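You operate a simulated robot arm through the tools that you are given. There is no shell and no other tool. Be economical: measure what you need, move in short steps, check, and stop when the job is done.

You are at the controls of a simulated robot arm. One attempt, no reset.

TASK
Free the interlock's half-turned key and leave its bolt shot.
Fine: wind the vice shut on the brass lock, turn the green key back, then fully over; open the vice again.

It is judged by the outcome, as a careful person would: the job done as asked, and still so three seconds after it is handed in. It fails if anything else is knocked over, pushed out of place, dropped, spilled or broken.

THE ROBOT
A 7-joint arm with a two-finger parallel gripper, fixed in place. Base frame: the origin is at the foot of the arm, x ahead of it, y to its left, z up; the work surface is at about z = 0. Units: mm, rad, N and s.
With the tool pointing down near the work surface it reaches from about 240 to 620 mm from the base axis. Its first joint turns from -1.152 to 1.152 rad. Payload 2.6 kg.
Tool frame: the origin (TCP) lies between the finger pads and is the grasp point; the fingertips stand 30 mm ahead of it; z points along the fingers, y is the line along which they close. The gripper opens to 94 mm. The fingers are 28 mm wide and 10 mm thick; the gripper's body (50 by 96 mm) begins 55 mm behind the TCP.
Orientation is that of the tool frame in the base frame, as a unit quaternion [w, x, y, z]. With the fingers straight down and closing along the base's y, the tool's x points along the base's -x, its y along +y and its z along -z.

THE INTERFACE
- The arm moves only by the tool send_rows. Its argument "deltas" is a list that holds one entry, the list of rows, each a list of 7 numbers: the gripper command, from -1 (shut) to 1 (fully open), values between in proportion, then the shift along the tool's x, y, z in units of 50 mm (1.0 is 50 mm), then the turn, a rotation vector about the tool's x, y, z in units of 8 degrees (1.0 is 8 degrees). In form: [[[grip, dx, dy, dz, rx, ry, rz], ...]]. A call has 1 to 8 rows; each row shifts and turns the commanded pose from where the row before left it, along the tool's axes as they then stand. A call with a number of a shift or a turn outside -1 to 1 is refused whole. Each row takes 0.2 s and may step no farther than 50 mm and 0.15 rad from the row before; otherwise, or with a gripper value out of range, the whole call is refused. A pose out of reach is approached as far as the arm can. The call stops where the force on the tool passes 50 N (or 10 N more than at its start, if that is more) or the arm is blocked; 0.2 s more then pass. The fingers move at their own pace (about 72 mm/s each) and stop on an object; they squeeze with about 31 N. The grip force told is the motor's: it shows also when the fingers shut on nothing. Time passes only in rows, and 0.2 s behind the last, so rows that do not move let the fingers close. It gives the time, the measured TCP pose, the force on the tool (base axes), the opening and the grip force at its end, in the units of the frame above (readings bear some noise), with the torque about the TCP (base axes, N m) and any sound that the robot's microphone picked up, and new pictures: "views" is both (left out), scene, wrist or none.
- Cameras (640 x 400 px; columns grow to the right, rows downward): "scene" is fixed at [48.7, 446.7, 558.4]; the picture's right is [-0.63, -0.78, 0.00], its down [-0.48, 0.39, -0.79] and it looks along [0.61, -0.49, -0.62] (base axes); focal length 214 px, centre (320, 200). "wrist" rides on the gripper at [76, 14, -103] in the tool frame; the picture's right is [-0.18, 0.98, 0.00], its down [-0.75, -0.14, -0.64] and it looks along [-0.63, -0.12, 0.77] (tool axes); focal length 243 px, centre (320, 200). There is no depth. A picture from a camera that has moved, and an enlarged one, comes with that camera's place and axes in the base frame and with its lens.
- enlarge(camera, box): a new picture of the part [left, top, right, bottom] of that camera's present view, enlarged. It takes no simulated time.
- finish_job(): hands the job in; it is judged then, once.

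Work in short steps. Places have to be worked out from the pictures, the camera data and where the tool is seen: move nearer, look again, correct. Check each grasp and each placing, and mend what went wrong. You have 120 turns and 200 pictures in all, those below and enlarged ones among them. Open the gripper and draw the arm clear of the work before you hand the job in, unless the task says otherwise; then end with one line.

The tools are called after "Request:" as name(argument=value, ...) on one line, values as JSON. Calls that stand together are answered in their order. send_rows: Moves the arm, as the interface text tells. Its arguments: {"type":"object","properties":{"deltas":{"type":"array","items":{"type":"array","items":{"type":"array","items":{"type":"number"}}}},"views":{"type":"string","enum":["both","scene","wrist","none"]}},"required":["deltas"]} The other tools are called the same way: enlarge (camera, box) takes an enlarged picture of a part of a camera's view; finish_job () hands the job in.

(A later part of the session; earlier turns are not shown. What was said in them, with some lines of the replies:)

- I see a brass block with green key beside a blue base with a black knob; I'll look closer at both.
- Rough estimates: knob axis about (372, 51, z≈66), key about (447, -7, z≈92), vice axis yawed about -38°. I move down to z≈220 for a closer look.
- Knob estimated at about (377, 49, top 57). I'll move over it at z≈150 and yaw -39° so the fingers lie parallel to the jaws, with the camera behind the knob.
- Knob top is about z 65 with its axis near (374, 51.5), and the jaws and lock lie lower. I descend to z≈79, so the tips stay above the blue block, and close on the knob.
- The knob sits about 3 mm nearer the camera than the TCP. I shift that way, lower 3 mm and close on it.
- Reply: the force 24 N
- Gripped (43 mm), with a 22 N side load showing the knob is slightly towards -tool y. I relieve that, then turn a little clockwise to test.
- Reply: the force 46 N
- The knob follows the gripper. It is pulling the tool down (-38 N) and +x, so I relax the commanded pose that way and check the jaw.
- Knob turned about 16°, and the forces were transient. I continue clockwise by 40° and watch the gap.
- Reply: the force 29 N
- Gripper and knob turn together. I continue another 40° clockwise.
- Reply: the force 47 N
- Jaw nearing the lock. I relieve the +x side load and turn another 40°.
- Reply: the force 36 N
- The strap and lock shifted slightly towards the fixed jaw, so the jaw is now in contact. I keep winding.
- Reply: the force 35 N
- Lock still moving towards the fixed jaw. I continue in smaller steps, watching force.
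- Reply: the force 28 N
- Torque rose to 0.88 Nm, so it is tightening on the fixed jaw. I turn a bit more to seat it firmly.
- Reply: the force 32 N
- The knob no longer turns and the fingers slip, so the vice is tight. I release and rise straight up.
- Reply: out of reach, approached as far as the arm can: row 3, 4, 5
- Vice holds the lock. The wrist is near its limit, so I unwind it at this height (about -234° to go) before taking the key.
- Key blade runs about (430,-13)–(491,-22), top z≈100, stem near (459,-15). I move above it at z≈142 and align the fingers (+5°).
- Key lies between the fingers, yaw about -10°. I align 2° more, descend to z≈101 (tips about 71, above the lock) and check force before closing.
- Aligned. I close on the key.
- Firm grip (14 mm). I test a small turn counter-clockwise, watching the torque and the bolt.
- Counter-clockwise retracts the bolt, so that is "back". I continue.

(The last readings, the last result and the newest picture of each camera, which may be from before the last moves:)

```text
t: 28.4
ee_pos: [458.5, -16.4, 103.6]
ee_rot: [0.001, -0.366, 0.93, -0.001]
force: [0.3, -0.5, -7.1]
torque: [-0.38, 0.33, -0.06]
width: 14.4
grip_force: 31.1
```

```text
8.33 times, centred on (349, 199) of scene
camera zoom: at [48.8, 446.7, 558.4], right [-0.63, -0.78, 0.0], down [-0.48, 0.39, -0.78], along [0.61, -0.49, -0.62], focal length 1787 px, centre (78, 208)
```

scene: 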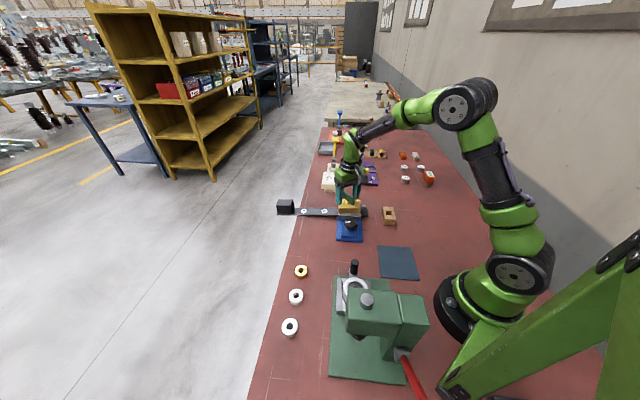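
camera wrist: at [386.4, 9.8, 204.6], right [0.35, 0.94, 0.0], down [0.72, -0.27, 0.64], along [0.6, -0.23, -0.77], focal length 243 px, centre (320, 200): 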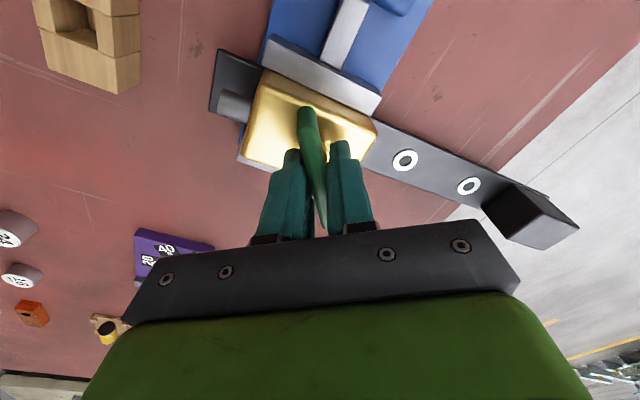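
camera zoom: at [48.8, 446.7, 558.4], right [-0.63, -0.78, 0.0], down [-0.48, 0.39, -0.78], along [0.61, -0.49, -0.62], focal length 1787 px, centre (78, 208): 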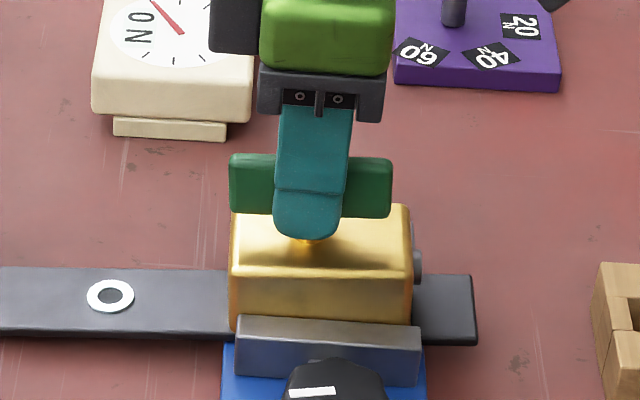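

The bolt is nearly in and the key almost parallel to the strap. The tool crept up ~2 mm and the strap tipped slightly, so I lower 2 mm and check.

Request:
send_rows(deltas=[[[-1, 0, 0, 0.04, 0, 0, 0], [-1, 0, 0, 0, 0, 0, 0]]], views="none")

Request:
enlarge(camera="scene", box=[325, 175, 373, 223])

Request:
enlarge(camera="wrist", box=[190, 60, 450, 260])

```text
t: 29.0
ee_pos: [458.2, -15.5, 101.7]
ee_rot: [0.001, -0.365, 0.931, -0.002]
force: [0.2, -3.2, 4.7]
torque: [-0.23, 0.32, -0.01]
width: 14.2
grip_force: 30.7
```

```text
8.33 times, centred on (349, 199) of scene
camera zoom: at [48.7, 446.7, 558.4], right [-0.63, -0.78, 0.0], down [-0.48, 0.39, -0.79], along [0.61, -0.49, -0.62], focal length 1787 px, centre (78, 208)
```

zoom: 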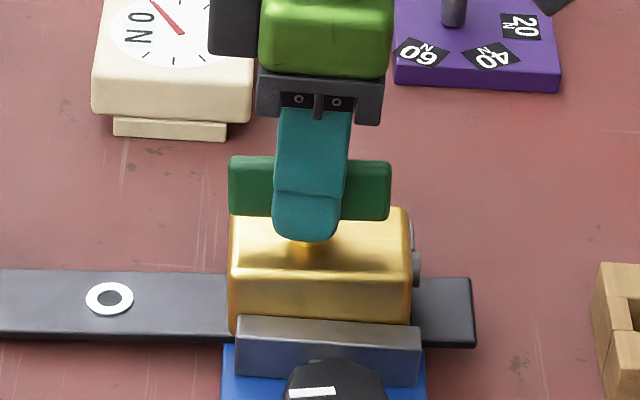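

```text
2.00 times, centred on (320, 160) of wrist
camera zoom: at [393.2, -57.6, 204.5], right [-0.53, 0.85, 0.0], down [0.65, 0.41, 0.64], along [0.55, 0.34, -0.77], focal length 485 px, centre (320, 280)
```

zoom: 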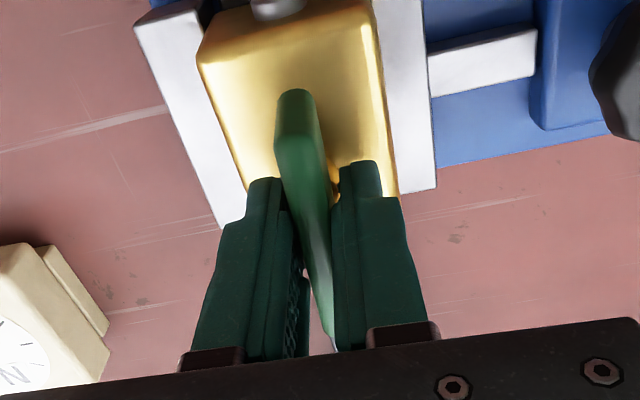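

Request:
send_rows(deltas=[[[-1, 0, 0, 0, 0, 0, -0.9], [-1, 0, 0, 0, 0, 0, 0]]], views="none")

Request:
enlarge(camera="scene", box=[325, 175, 373, 223])

```text
t: 29.6
ee_pos: [458.5, -16.2, 102.2]
ee_rot: [0.001, -0.423, 0.906, -0.001]
force: [5.6, -1.7, 7.3]
torque: [0.11, -0.14, -0.77]
width: 15.5
grip_force: 31.3
```

```text
8.33 times, centred on (349, 199) of scene
camera zoom: at [48.7, 446.7, 558.4], right [-0.63, -0.78, 0.0], down [-0.48, 0.39, -0.79], along [0.61, -0.49, -0.62], focal length 1787 px, centre (78, 208)
```

zoom: 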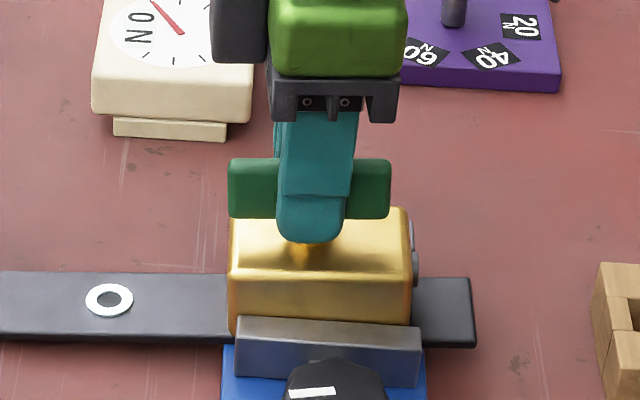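

Back stop reached (torque -0.77, fingers starting to slip). Now I turn clockwise in chunks.

Request:
send_rows(deltas=[[[-1, 0, 0, 0, 0, 0, 1], [-1, 0, 0, 0, 0, 0, 1], [-1, 0, 0, 0, 0, 0, 1], [-1, 0, 0, 0, 0, 0, 1], [-1, 0, 0, 0, 0, 0, 1], [-1, 0, 0, 0, 0, 0, 0]]], views="none")

Request:
enlarge(camera="scene", box=[325, 175, 373, 223])

```text
t: 31.0
ee_pos: [458.9, -14.3, 100.4]
ee_rot: [0.002, -0.086, 0.996, -0.001]
force: [10.4, -5.3, 15.7]
torque: [0.02, -0.57, 0.03]
width: 14.0
grip_force: 30.9
```

```text
8.33 times, centred on (349, 199) of scene
camera zoom: at [48.6, 446.7, 558.4], right [-0.63, -0.78, 0.0], down [-0.48, 0.39, -0.79], along [0.61, -0.49, -0.62], focal length 1787 px, centre (78, 208)
```

zoom: 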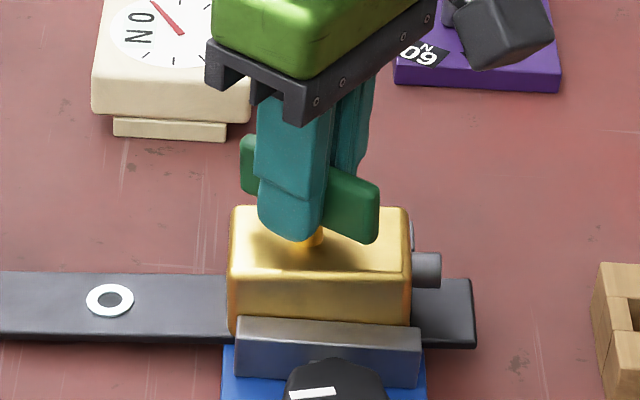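

Bolt extending. I continue clockwise with slight relief of the vertical load.

Request:
send_rows(deltas=[[[-1, -0.02, 0, -0.03, 0, 0, 1], [-1, 0, 0, 0, 0, 0, 1], [-1, 0, 0, 0, 0, 0, 1], [-1, 0, 0, 0, 0, 0, 1], [-1, 0, 0, 0, 0, 0, 0]]], views="none")

Request:
enlarge(camera="scene", box=[325, 175, 373, 223])

```text
t: 32.2
ee_pos: [458.5, -14.9, 101.1]
ee_rot: [-0.002, 0.192, 0.981, 0.001]
force: [6.6, -2.6, -2.6]
torque: [-0.29, -0.53, 0.03]
width: 14.1
grip_force: 31.1
```

```text
8.33 times, centred on (349, 199) of scene
camera zoom: at [48.7, 446.7, 558.4], right [-0.63, -0.78, 0.0], down [-0.48, 0.39, -0.79], along [0.61, -0.49, -0.62], focal length 1787 px, centre (78, 208)
```

zoom: 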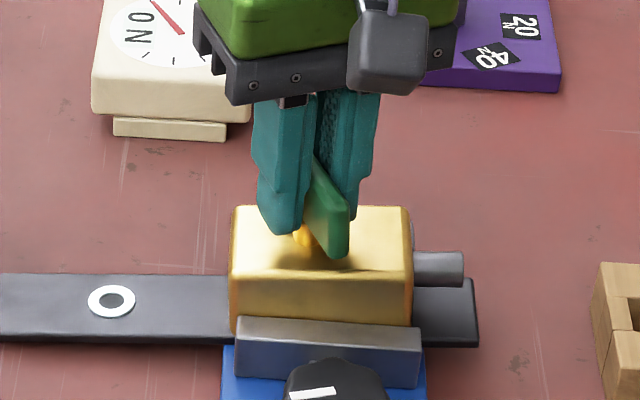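

Past the original jam angle with no resistance. I continue.

Request:
send_rows(deltas=[[[-1, 0, 0, 0, 0, 0, 1], [-1, 0, 0, 0, 0, 0, 1], [-1, 0, 0, 0, 0, 0, 1], [-1, 0, 0, 0, 0, 0, 1], [-1, 0, 0, 0, 0, 0, 0]]], views="none")

Request:
enlarge(camera="scene", box=[325, 175, 373, 223])

```text
t: 33.4
ee_pos: [460.0, -14.2, 102.9]
ee_rot: [-0.002, 0.454, 0.891, -0.001]
force: [-2.4, -3.3, 1.1]
torque: [-0.58, 0.08, 0.79]
width: 16.1
grip_force: 31.0
```

```text
8.33 times, centred on (349, 199) of scene
camera zoom: at [48.7, 446.7, 558.4], right [-0.63, -0.78, 0.0], down [-0.48, 0.39, -0.79], along [0.61, -0.49, -0.62], focal length 1787 px, centre (78, 208)
```

zoom: 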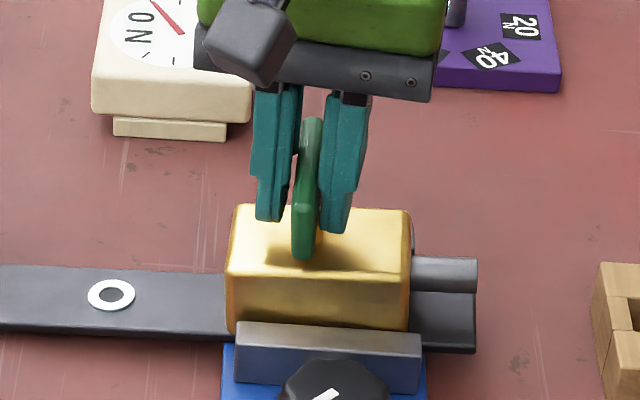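

Torque +0.79 with the key now along the vice axis, 90° from the back stop, so the end stop is reached. The knob's pointer seems to have moved, so I look wider before doing more.

Request:
enlarge(camera="scene", box=[325, 185, 389, 249])

Request:
enlarge(camera="wrist", box=[160, 40, 480, 240])

```text
6.25 times, centred on (357, 217) of scene
camera zoom: at [48.7, 446.7, 558.4], right [-0.63, -0.78, 0.0], down [-0.48, 0.39, -0.79], along [0.61, -0.49, -0.62], focal length 1340 px, centre (89, 94)
```

zoom: 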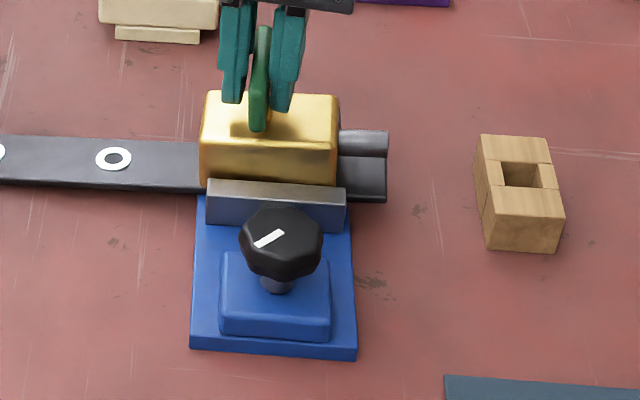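

```text
2.00 times, centred on (320, 140) of wrist
camera zoom: at [426.3, 54.7, 205.0], right [0.9, 0.43, 0.0], down [0.33, -0.69, 0.64], along [0.27, -0.58, -0.77], focal length 485 px, centre (320, 320)
```

zoom: 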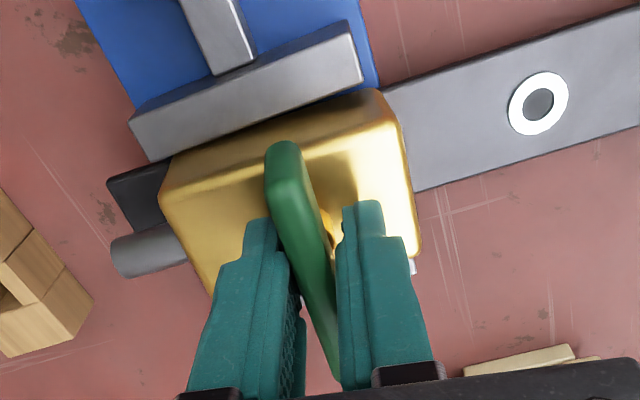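

The extra torque yawed the lock a few degrees. I ease the tool back about 5° to take the wind-up off, and look.

Request:
send_rows(deltas=[[[-1, 0, 0, 0, 0, 0, -0.6], [-1, 0, 0, 0, 0, 0, 0]]], views="none")

Request:
enlarge(camera="scene", box=[325, 185, 389, 249])

```text
t: 34.0
ee_pos: [458.8, -13.7, 101.8]
ee_rot: [-0.001, 0.416, 0.909, 0.001]
force: [-9.3, 1.4, 6.0]
torque: [0.03, 0.3, 0.38]
width: 14.3
grip_force: 31.1
```

```text
6.25 times, centred on (357, 217) of scene
camera zoom: at [48.7, 446.7, 558.4], right [-0.63, -0.78, 0.0], down [-0.48, 0.39, -0.79], along [0.61, -0.49, -0.62], focal length 1340 px, centre (89, 94)
```

zoom: 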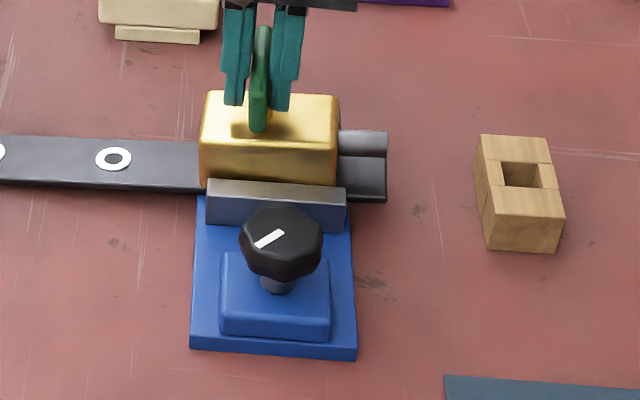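

Still 0.38 Nm left. I ease another 2.5°, then open and rise clear.

Request:
send_rows(deltas=[[[-1, 0, 0, 0, 0, 0, -0.3], [0.2, 0, 0, 0, 0, 0, 0], [0.2, 0, 0, 0, 0, 0, 0], [0.2, 0, 0, -0.5, 0, 0, 0], [0.2, 0, 0, -0.8, 0, 0, 0], [0.2, 0, 0, -0.8, 0, 0, 0], [0.2, 0, 0, 0, 0, 0, 0]]])

Request:
enlarge(camera="scene", box=[325, 185, 389, 249])

Request:
enlarge(camera="wrist", box=[160, 40, 480, 240])

```text
t: 35.6
ee_pos: [457.4, -14.7, 208.2]
ee_rot: [0.0, 0.396, 0.918, -0.001]
force: [-0.7, -0.6, 1.1]
torque: [0.0, 0.01, 0.03]
width: 56.3
grip_force: 0.0
camera wrist: at [415.9, 49.6, 311.2], right [0.84, 0.54, 0.0], down [0.41, -0.65, 0.64], along [0.35, -0.54, -0.77], focal length 243 px, centre (320, 200)
```

scene: 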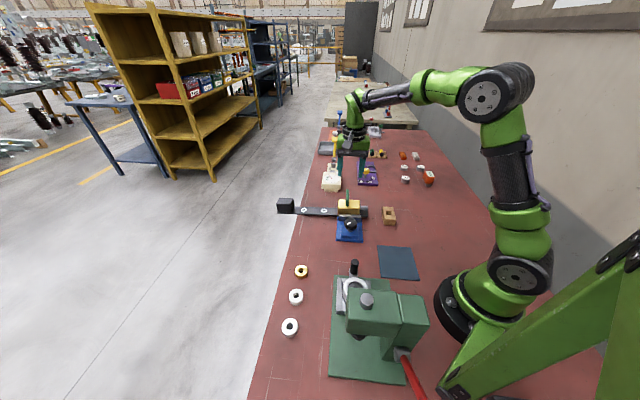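
wrist: 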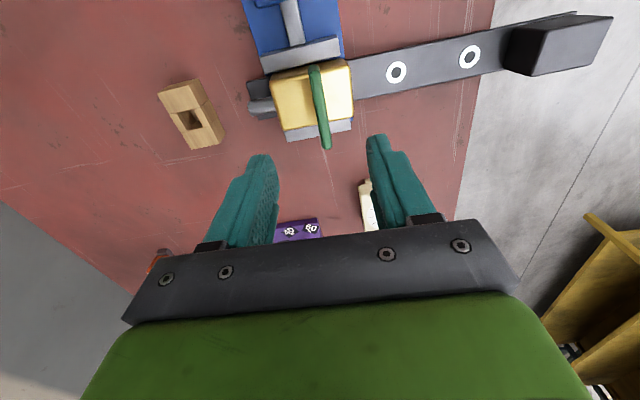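

```text
6.25 times, centred on (357, 217) of scene
camera zoom: at [48.7, 446.7, 558.4], right [-0.63, -0.78, 0.0], down [-0.48, 0.39, -0.79], along [0.61, -0.49, -0.62], focal length 1340 px, centre (89, 94)
```

zoom: 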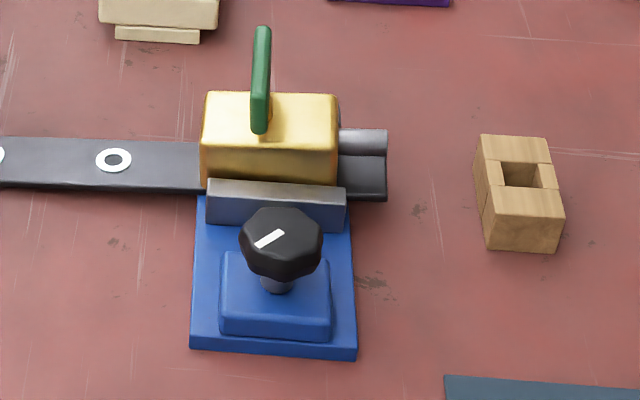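

```text
2.00 times, centred on (320, 140) of wrist
camera zoom: at [415.9, 49.6, 311.2], right [0.84, 0.54, 0.0], down [0.41, -0.65, 0.64], along [0.35, -0.54, -0.77], focal length 485 px, centre (320, 320)
```

zoom: 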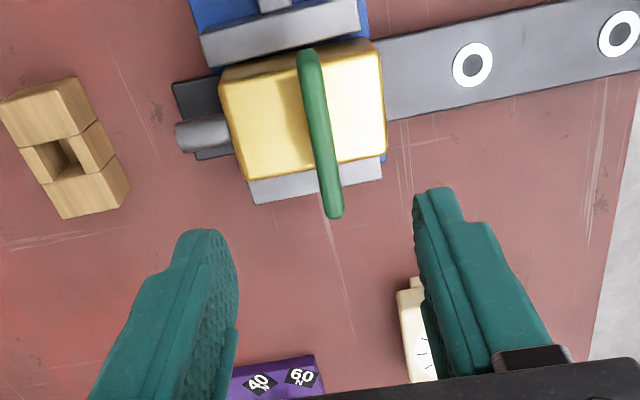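

The key now lies along the vice axis with the bolt fully out. Next I open the vice: move over the knob and set the wrist to about rz 135° so about 140° counter-clockwise is available.

Request:
send_rows(deltas=[[[0.6, 0.693, -0.099, 0, 0, 0, 0], [0.6, 0.693, -0.099, 0, 0, 0, 0], [0.6, 0.693, -0.099, 0, 0, 0, 0], [0.6, 0, 0, 0, 0, 0, 1], [0.6, 0, 0, 0, 0, 0, 1], [0.6, 0, 0, 0, 0, 0, 1], [0.6, 0, 0, 0, 0, 0, 1], [0.6, 0, 0, 0, 0, 0, 1]]], views="none")

Request:
send_rows(deltas=[[[0.6, 0, 0, 0.2, 0, 0, 1], [0.6, 0, 0, 0.2, 0, 0, 1], [0.6, 0, 0, 0.2, 0, 0, 1], [0.6, 0, 0, 0.2, 0, 0, 1], [0.6, 0, 0, 0.2, 0, 0, 1], [0.6, 0, 0, 0.2, 0, 0, 1], [0.6, 0, 0, 0, 0, 0, 0]]])

Request:
enlarge(camera="wrist", box=[200, 50, 440, 230])

```text
t: 37.4
ee_pos: [377.4, 51.0, 207.5]
ee_rot: [-0.001, 0.688, 0.726, 0.0]
force: [0.0, -1.1, 0.6]
torque: [-0.04, 0.01, 0.03]
width: 75.0
grip_force: 0.1
```

```text
t: 39.0
ee_pos: [376.6, 50.1, 147.7]
ee_rot: [0.0, 0.924, 0.383, 0.0]
force: [0.2, 0.0, 0.5]
torque: [0.0, 0.01, -0.01]
width: 75.0
grip_force: 0.1
camera wrist: at [441.6, 93.4, 250.0], right [0.57, -0.82, 0.0], down [-0.63, -0.43, 0.64], along [-0.53, -0.36, -0.77], focal length 243 px, centre (320, 200)
```

scene: 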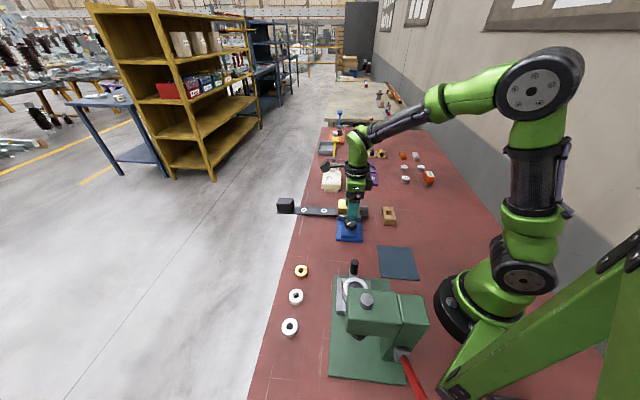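
wrist: 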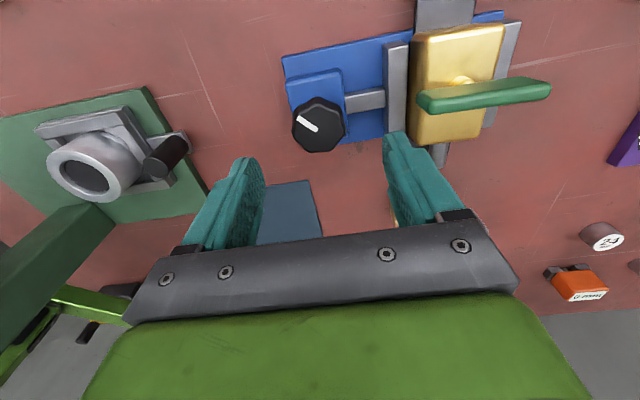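

```text
2.22 times, centred on (320, 140) of wrist
camera zoom: at [441.6, 93.4, 250.0], right [0.57, -0.82, 0.0], down [-0.63, -0.43, 0.64], along [-0.53, -0.36, -0.77], focal length 539 px, centre (320, 333)
```

zoom: 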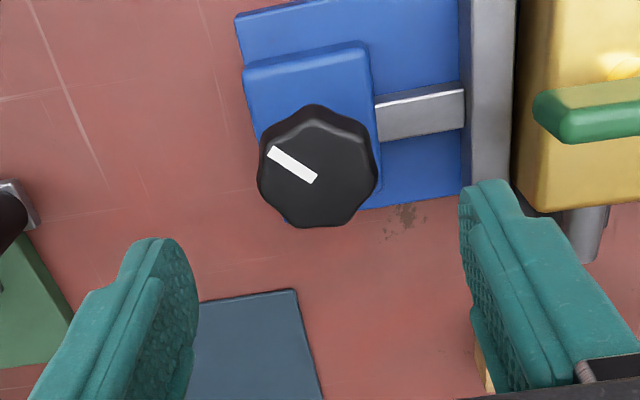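

The knob is centred under the tool within 1 mm. I descend to z≈77 and close.

Request:
send_rows(deltas=[[[0.6, 0, 0, 0.5, 0, 0, 0], [0.6, 0, 0, 0.5, 0, 0, 0], [0.6, 0, 0, 0.4, 0, 0, 0], [-1, 0, 0, 0, 0, 0, 0], [-1, 0, 0, 0, 0, 0, 0], [-1, 0, 0, 0, 0, 0, 0], [-1, 0, 0, 0, 0, 0, 0]]], views="wrist")

```text
t: 40.6
ee_pos: [376.0, 51.2, 75.0]
ee_rot: [0.0, 0.923, 0.385, -0.001]
force: [-5.6, 7.3, -4.7]
torque: [0.35, -0.26, -0.03]
width: 43.2
grip_force: 45.2
camera wrist: at [440.4, 94.4, 178.6], right [0.57, -0.82, 0.0], down [-0.63, -0.44, 0.64], along [-0.53, -0.36, -0.77], focal length 243 px, centre (320, 200)
```

wrist: 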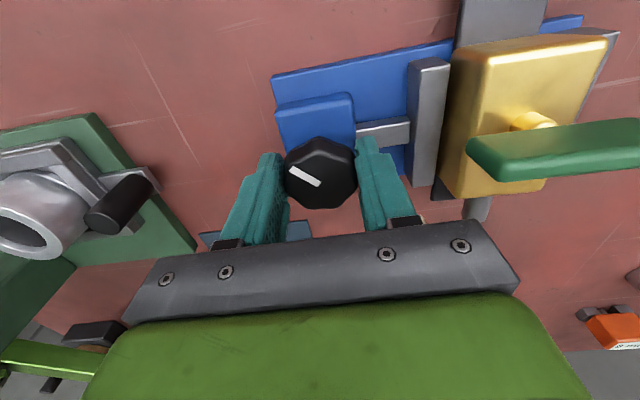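

Well-centred grip. I turn counter-clockwise 56°.

Request:
send_rows(deltas=[[[-1, 0, 0, 0, 0, 0, -1], [-1, 0, 0, 0, 0, 0, -1], [-1, 0, 0, 0, 0, 0, -1], [-1, 0, 0, 0, 0, 0, -1], [-1, 0, 0, 0, 0, 0, -1], [-1, 0, 0, 0, 0, 0, -1], [-1, 0, 0, 0, 0, 0, -1], [-1, 0, 0, 0, 0, 0, 0]]], views="wrist")

Request:
enlarge(camera="scene", box=[325, 185, 389, 249])

```text
t: 42.4
ee_pos: [374.6, 50.8, 75.5]
ee_rot: [-0.004, 0.633, 0.774, -0.001]
force: [-17.6, 19.0, -21.5]
torque: [0.07, -0.25, 0.04]
width: 43.4
grip_force: 44.8
camera wrist: at [374.3, 128.1, 179.1], right [1.0, 0.01, -0.01], down [0.02, -0.77, 0.64], along [0.0, -0.64, -0.77], focal length 243 px, centre (320, 200)
```

wrist: 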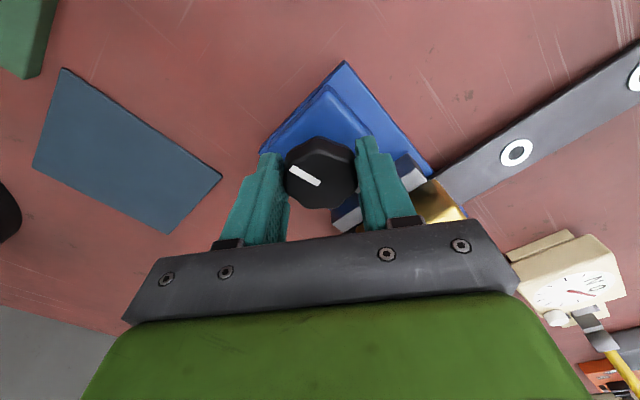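

```text
6.25 times, centred on (357, 217) of scene
camera zoom: at [48.8, 446.7, 558.3], right [-0.63, -0.78, 0.0], down [-0.48, 0.39, -0.78], along [0.61, -0.49, -0.62], focal length 1340 px, centre (89, 94)
```

zoom: 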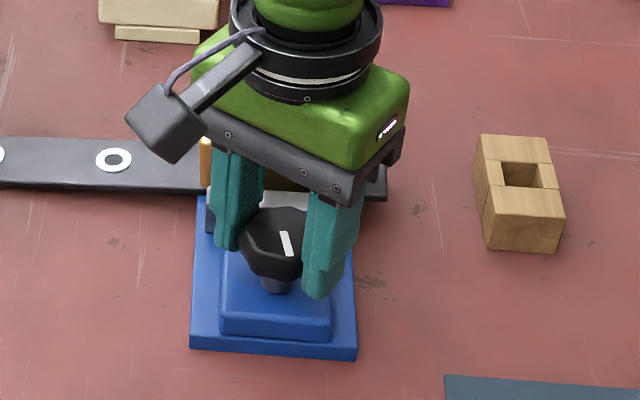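

Request:
send_rows(deltas=[[[-1, 0.02, -0.02, 0.02, 0, 0, -1], [-1, 0, 0, 0, 0, 0, -1], [-1, 0, 0, 0, 0, 0, -1], [-1, 0, 0, 0, 0, 0, -1], [-1, 0, 0, 0, 0, 0, -1], [-1, 0, 0, 0, 0, 0, -1], [-1, 0, 0, 0, 0, 0, -1], [-1, 0, 0, 0, 0, 0, 0]]], views="wrist")

Request:
enlarge(camera="scene", box=[325, 185, 389, 249])

```text
t: 44.2
ee_pos: [375.7, 49.0, 76.6]
ee_rot: [-0.002, 0.198, 0.98, -0.001]
force: [-21.0, 0.3, 10.1]
torque: [0.64, 0.66, 0.03]
width: 42.8
grip_force: 44.9
camera wrist: at [310.7, 91.8, 179.1], right [0.55, 0.83, 0.0], down [0.64, -0.42, 0.64], along [0.53, -0.35, -0.77], focal length 243 px, centre (320, 200)
```

wrist: 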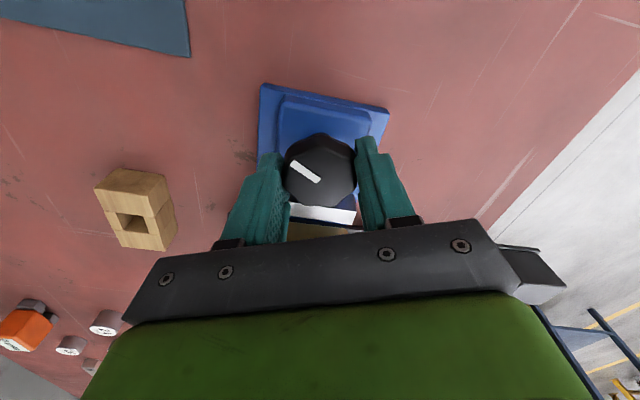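

```text
6.25 times, centred on (357, 217) of scene
camera zoom: at [48.7, 446.6, 558.4], right [-0.63, -0.78, 0.0], down [-0.48, 0.39, -0.79], along [0.61, -0.49, -0.62], focal length 1340 px, centre (89, 94)
```

zoom: 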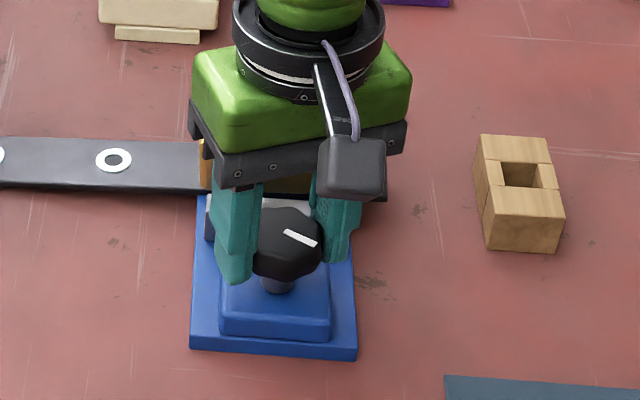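

Jaw has retreated. I turn about 35° more to reach the original pointer position (or its open stop).

Request:
send_rows(deltas=[[[-1, 0.02, -0.02, 0, 0, 0, -1], [-1, 0, 0, 0, 0, 0, -1], [-1, 0, 0, 0, 0, 0, -1], [-1, 0, 0, 0, 0, 0, -1], [-1, 0, 0, 0, 0, 0, -0.4], [-1, 0, 0, 0, 0, 0, 0]]], views="wrist")

Request:
enlarge(camera="scene", box=[325, 185, 389, 249])

```text
t: 45.6
ee_pos: [375.3, 50.1, 75.8]
ee_rot: [0.0, -0.109, 0.994, -0.001]
force: [4.1, -4.0, -5.3]
torque: [0.15, -0.1, -1.02]
width: 43.3
grip_force: 45.2
camera wrist: at [297.3, 46.5, 178.7], right [-0.03, 1.0, 0.0], down [0.76, 0.03, 0.64], along [0.64, 0.02, -0.77], focal length 243 px, centre (320, 200)
```

wrist: 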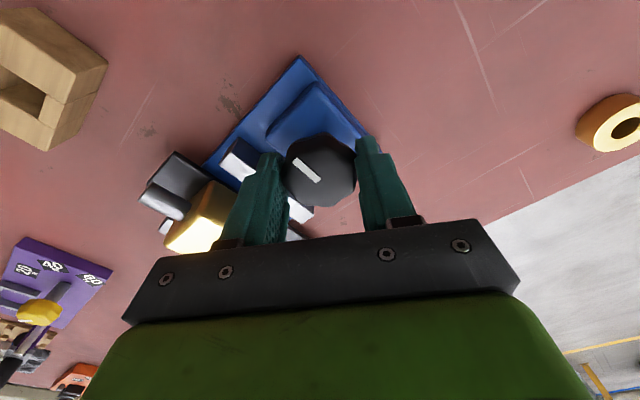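

```text
6.25 times, centred on (357, 217) of scene
camera zoom: at [48.8, 446.7, 558.4], right [-0.63, -0.78, 0.0], down [-0.48, 0.39, -0.79], along [0.61, -0.49, -0.62], focal length 1340 px, centre (89, 94)
```

zoom: 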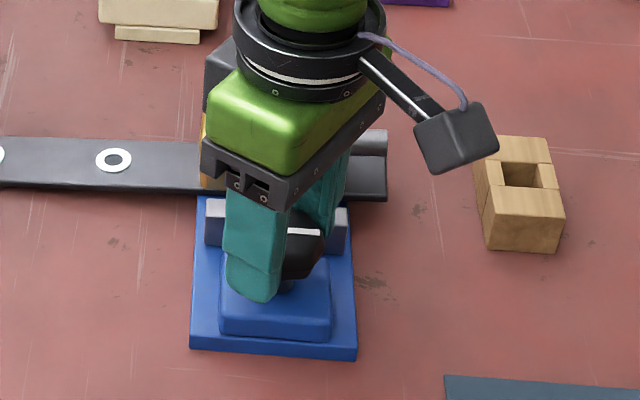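

Torque -1.02 with the pointer back at its starting position: the open stop. I relax a touch, release and rise.

Request:
send_rows(deltas=[[[-1, 0, 0, 0, 0, 0, 0.4], [0.3, 0, 0, 0, 0, 0, 0], [0.3, 0, 0, 0, 0, 0, 0], [0.3, 0, 0, -0.6, 0, 0, 0], [0.3, 0, 0, -0.8, 0, 0, 0], [0.3, 0, 0, -0.9, 0, 0, 0], [0.3, 0.5, 0, -0.8, 0, 0, 0], [0.3, 0.5, 0, -0.8, 0, 0, 0]]])

Request:
enlarge(camera="scene", box=[325, 185, 389, 249])

Request:
enlarge(camera="scene", box=[270, 180, 410, 268])

```text
t: 47.4
ee_pos: [323.5, 43.3, 273.6]
ee_rot: [0.0, -0.081, 0.997, 0.0]
force: [-0.6, 0.3, 0.1]
torque: [0.03, -0.01, -0.03]
width: 61.0
grip_force: 0.1
camera wrist: at [246.1, 43.5, 376.9], right [0.02, 1.0, 0.0], down [0.77, -0.02, 0.64], along [0.64, -0.02, -0.77], focal length 243 px, centre (320, 200)
```

scene: 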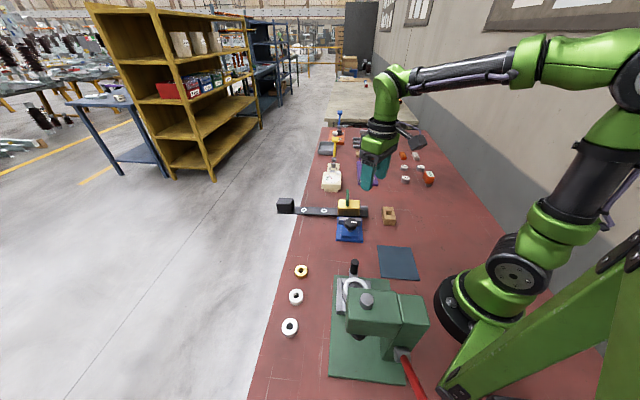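
wrist: 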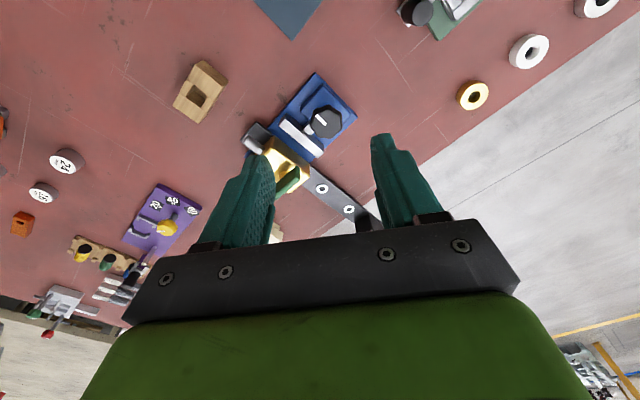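

```text
6.25 times, centred on (357, 217) of scene
camera zoom: at [48.8, 446.7, 558.4], right [-0.63, -0.78, 0.0], down [-0.48, 0.39, -0.79], along [0.61, -0.49, -0.62], focal length 1340 px, centre (89, 94)
```

zoom: 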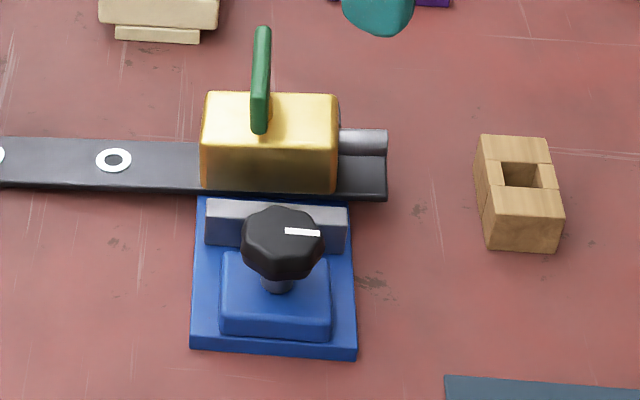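

```text
4.55 times, centred on (340, 224) of scene
camera zoom: at [48.8, 446.7, 558.4], right [-0.63, -0.78, 0.0], down [-0.48, 0.39, -0.79], along [0.61, -0.49, -0.62], focal length 975 px, centre (229, 91)
```

zoom: 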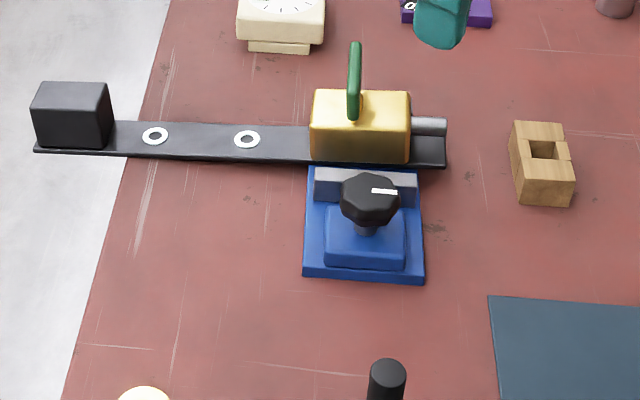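

The vice is open, the key is fully over with the bolt fully out, nothing else has been disturbed and the arm is clear. I'm handing in.

Request:
finish_job()

```text
The job is handed in.
```

The key is freed and turned fully over, the bolt is shot, the vice is open again and the arm is clear; the lock and its strap ended a few millimetres from where they started and turned by a degree or two.
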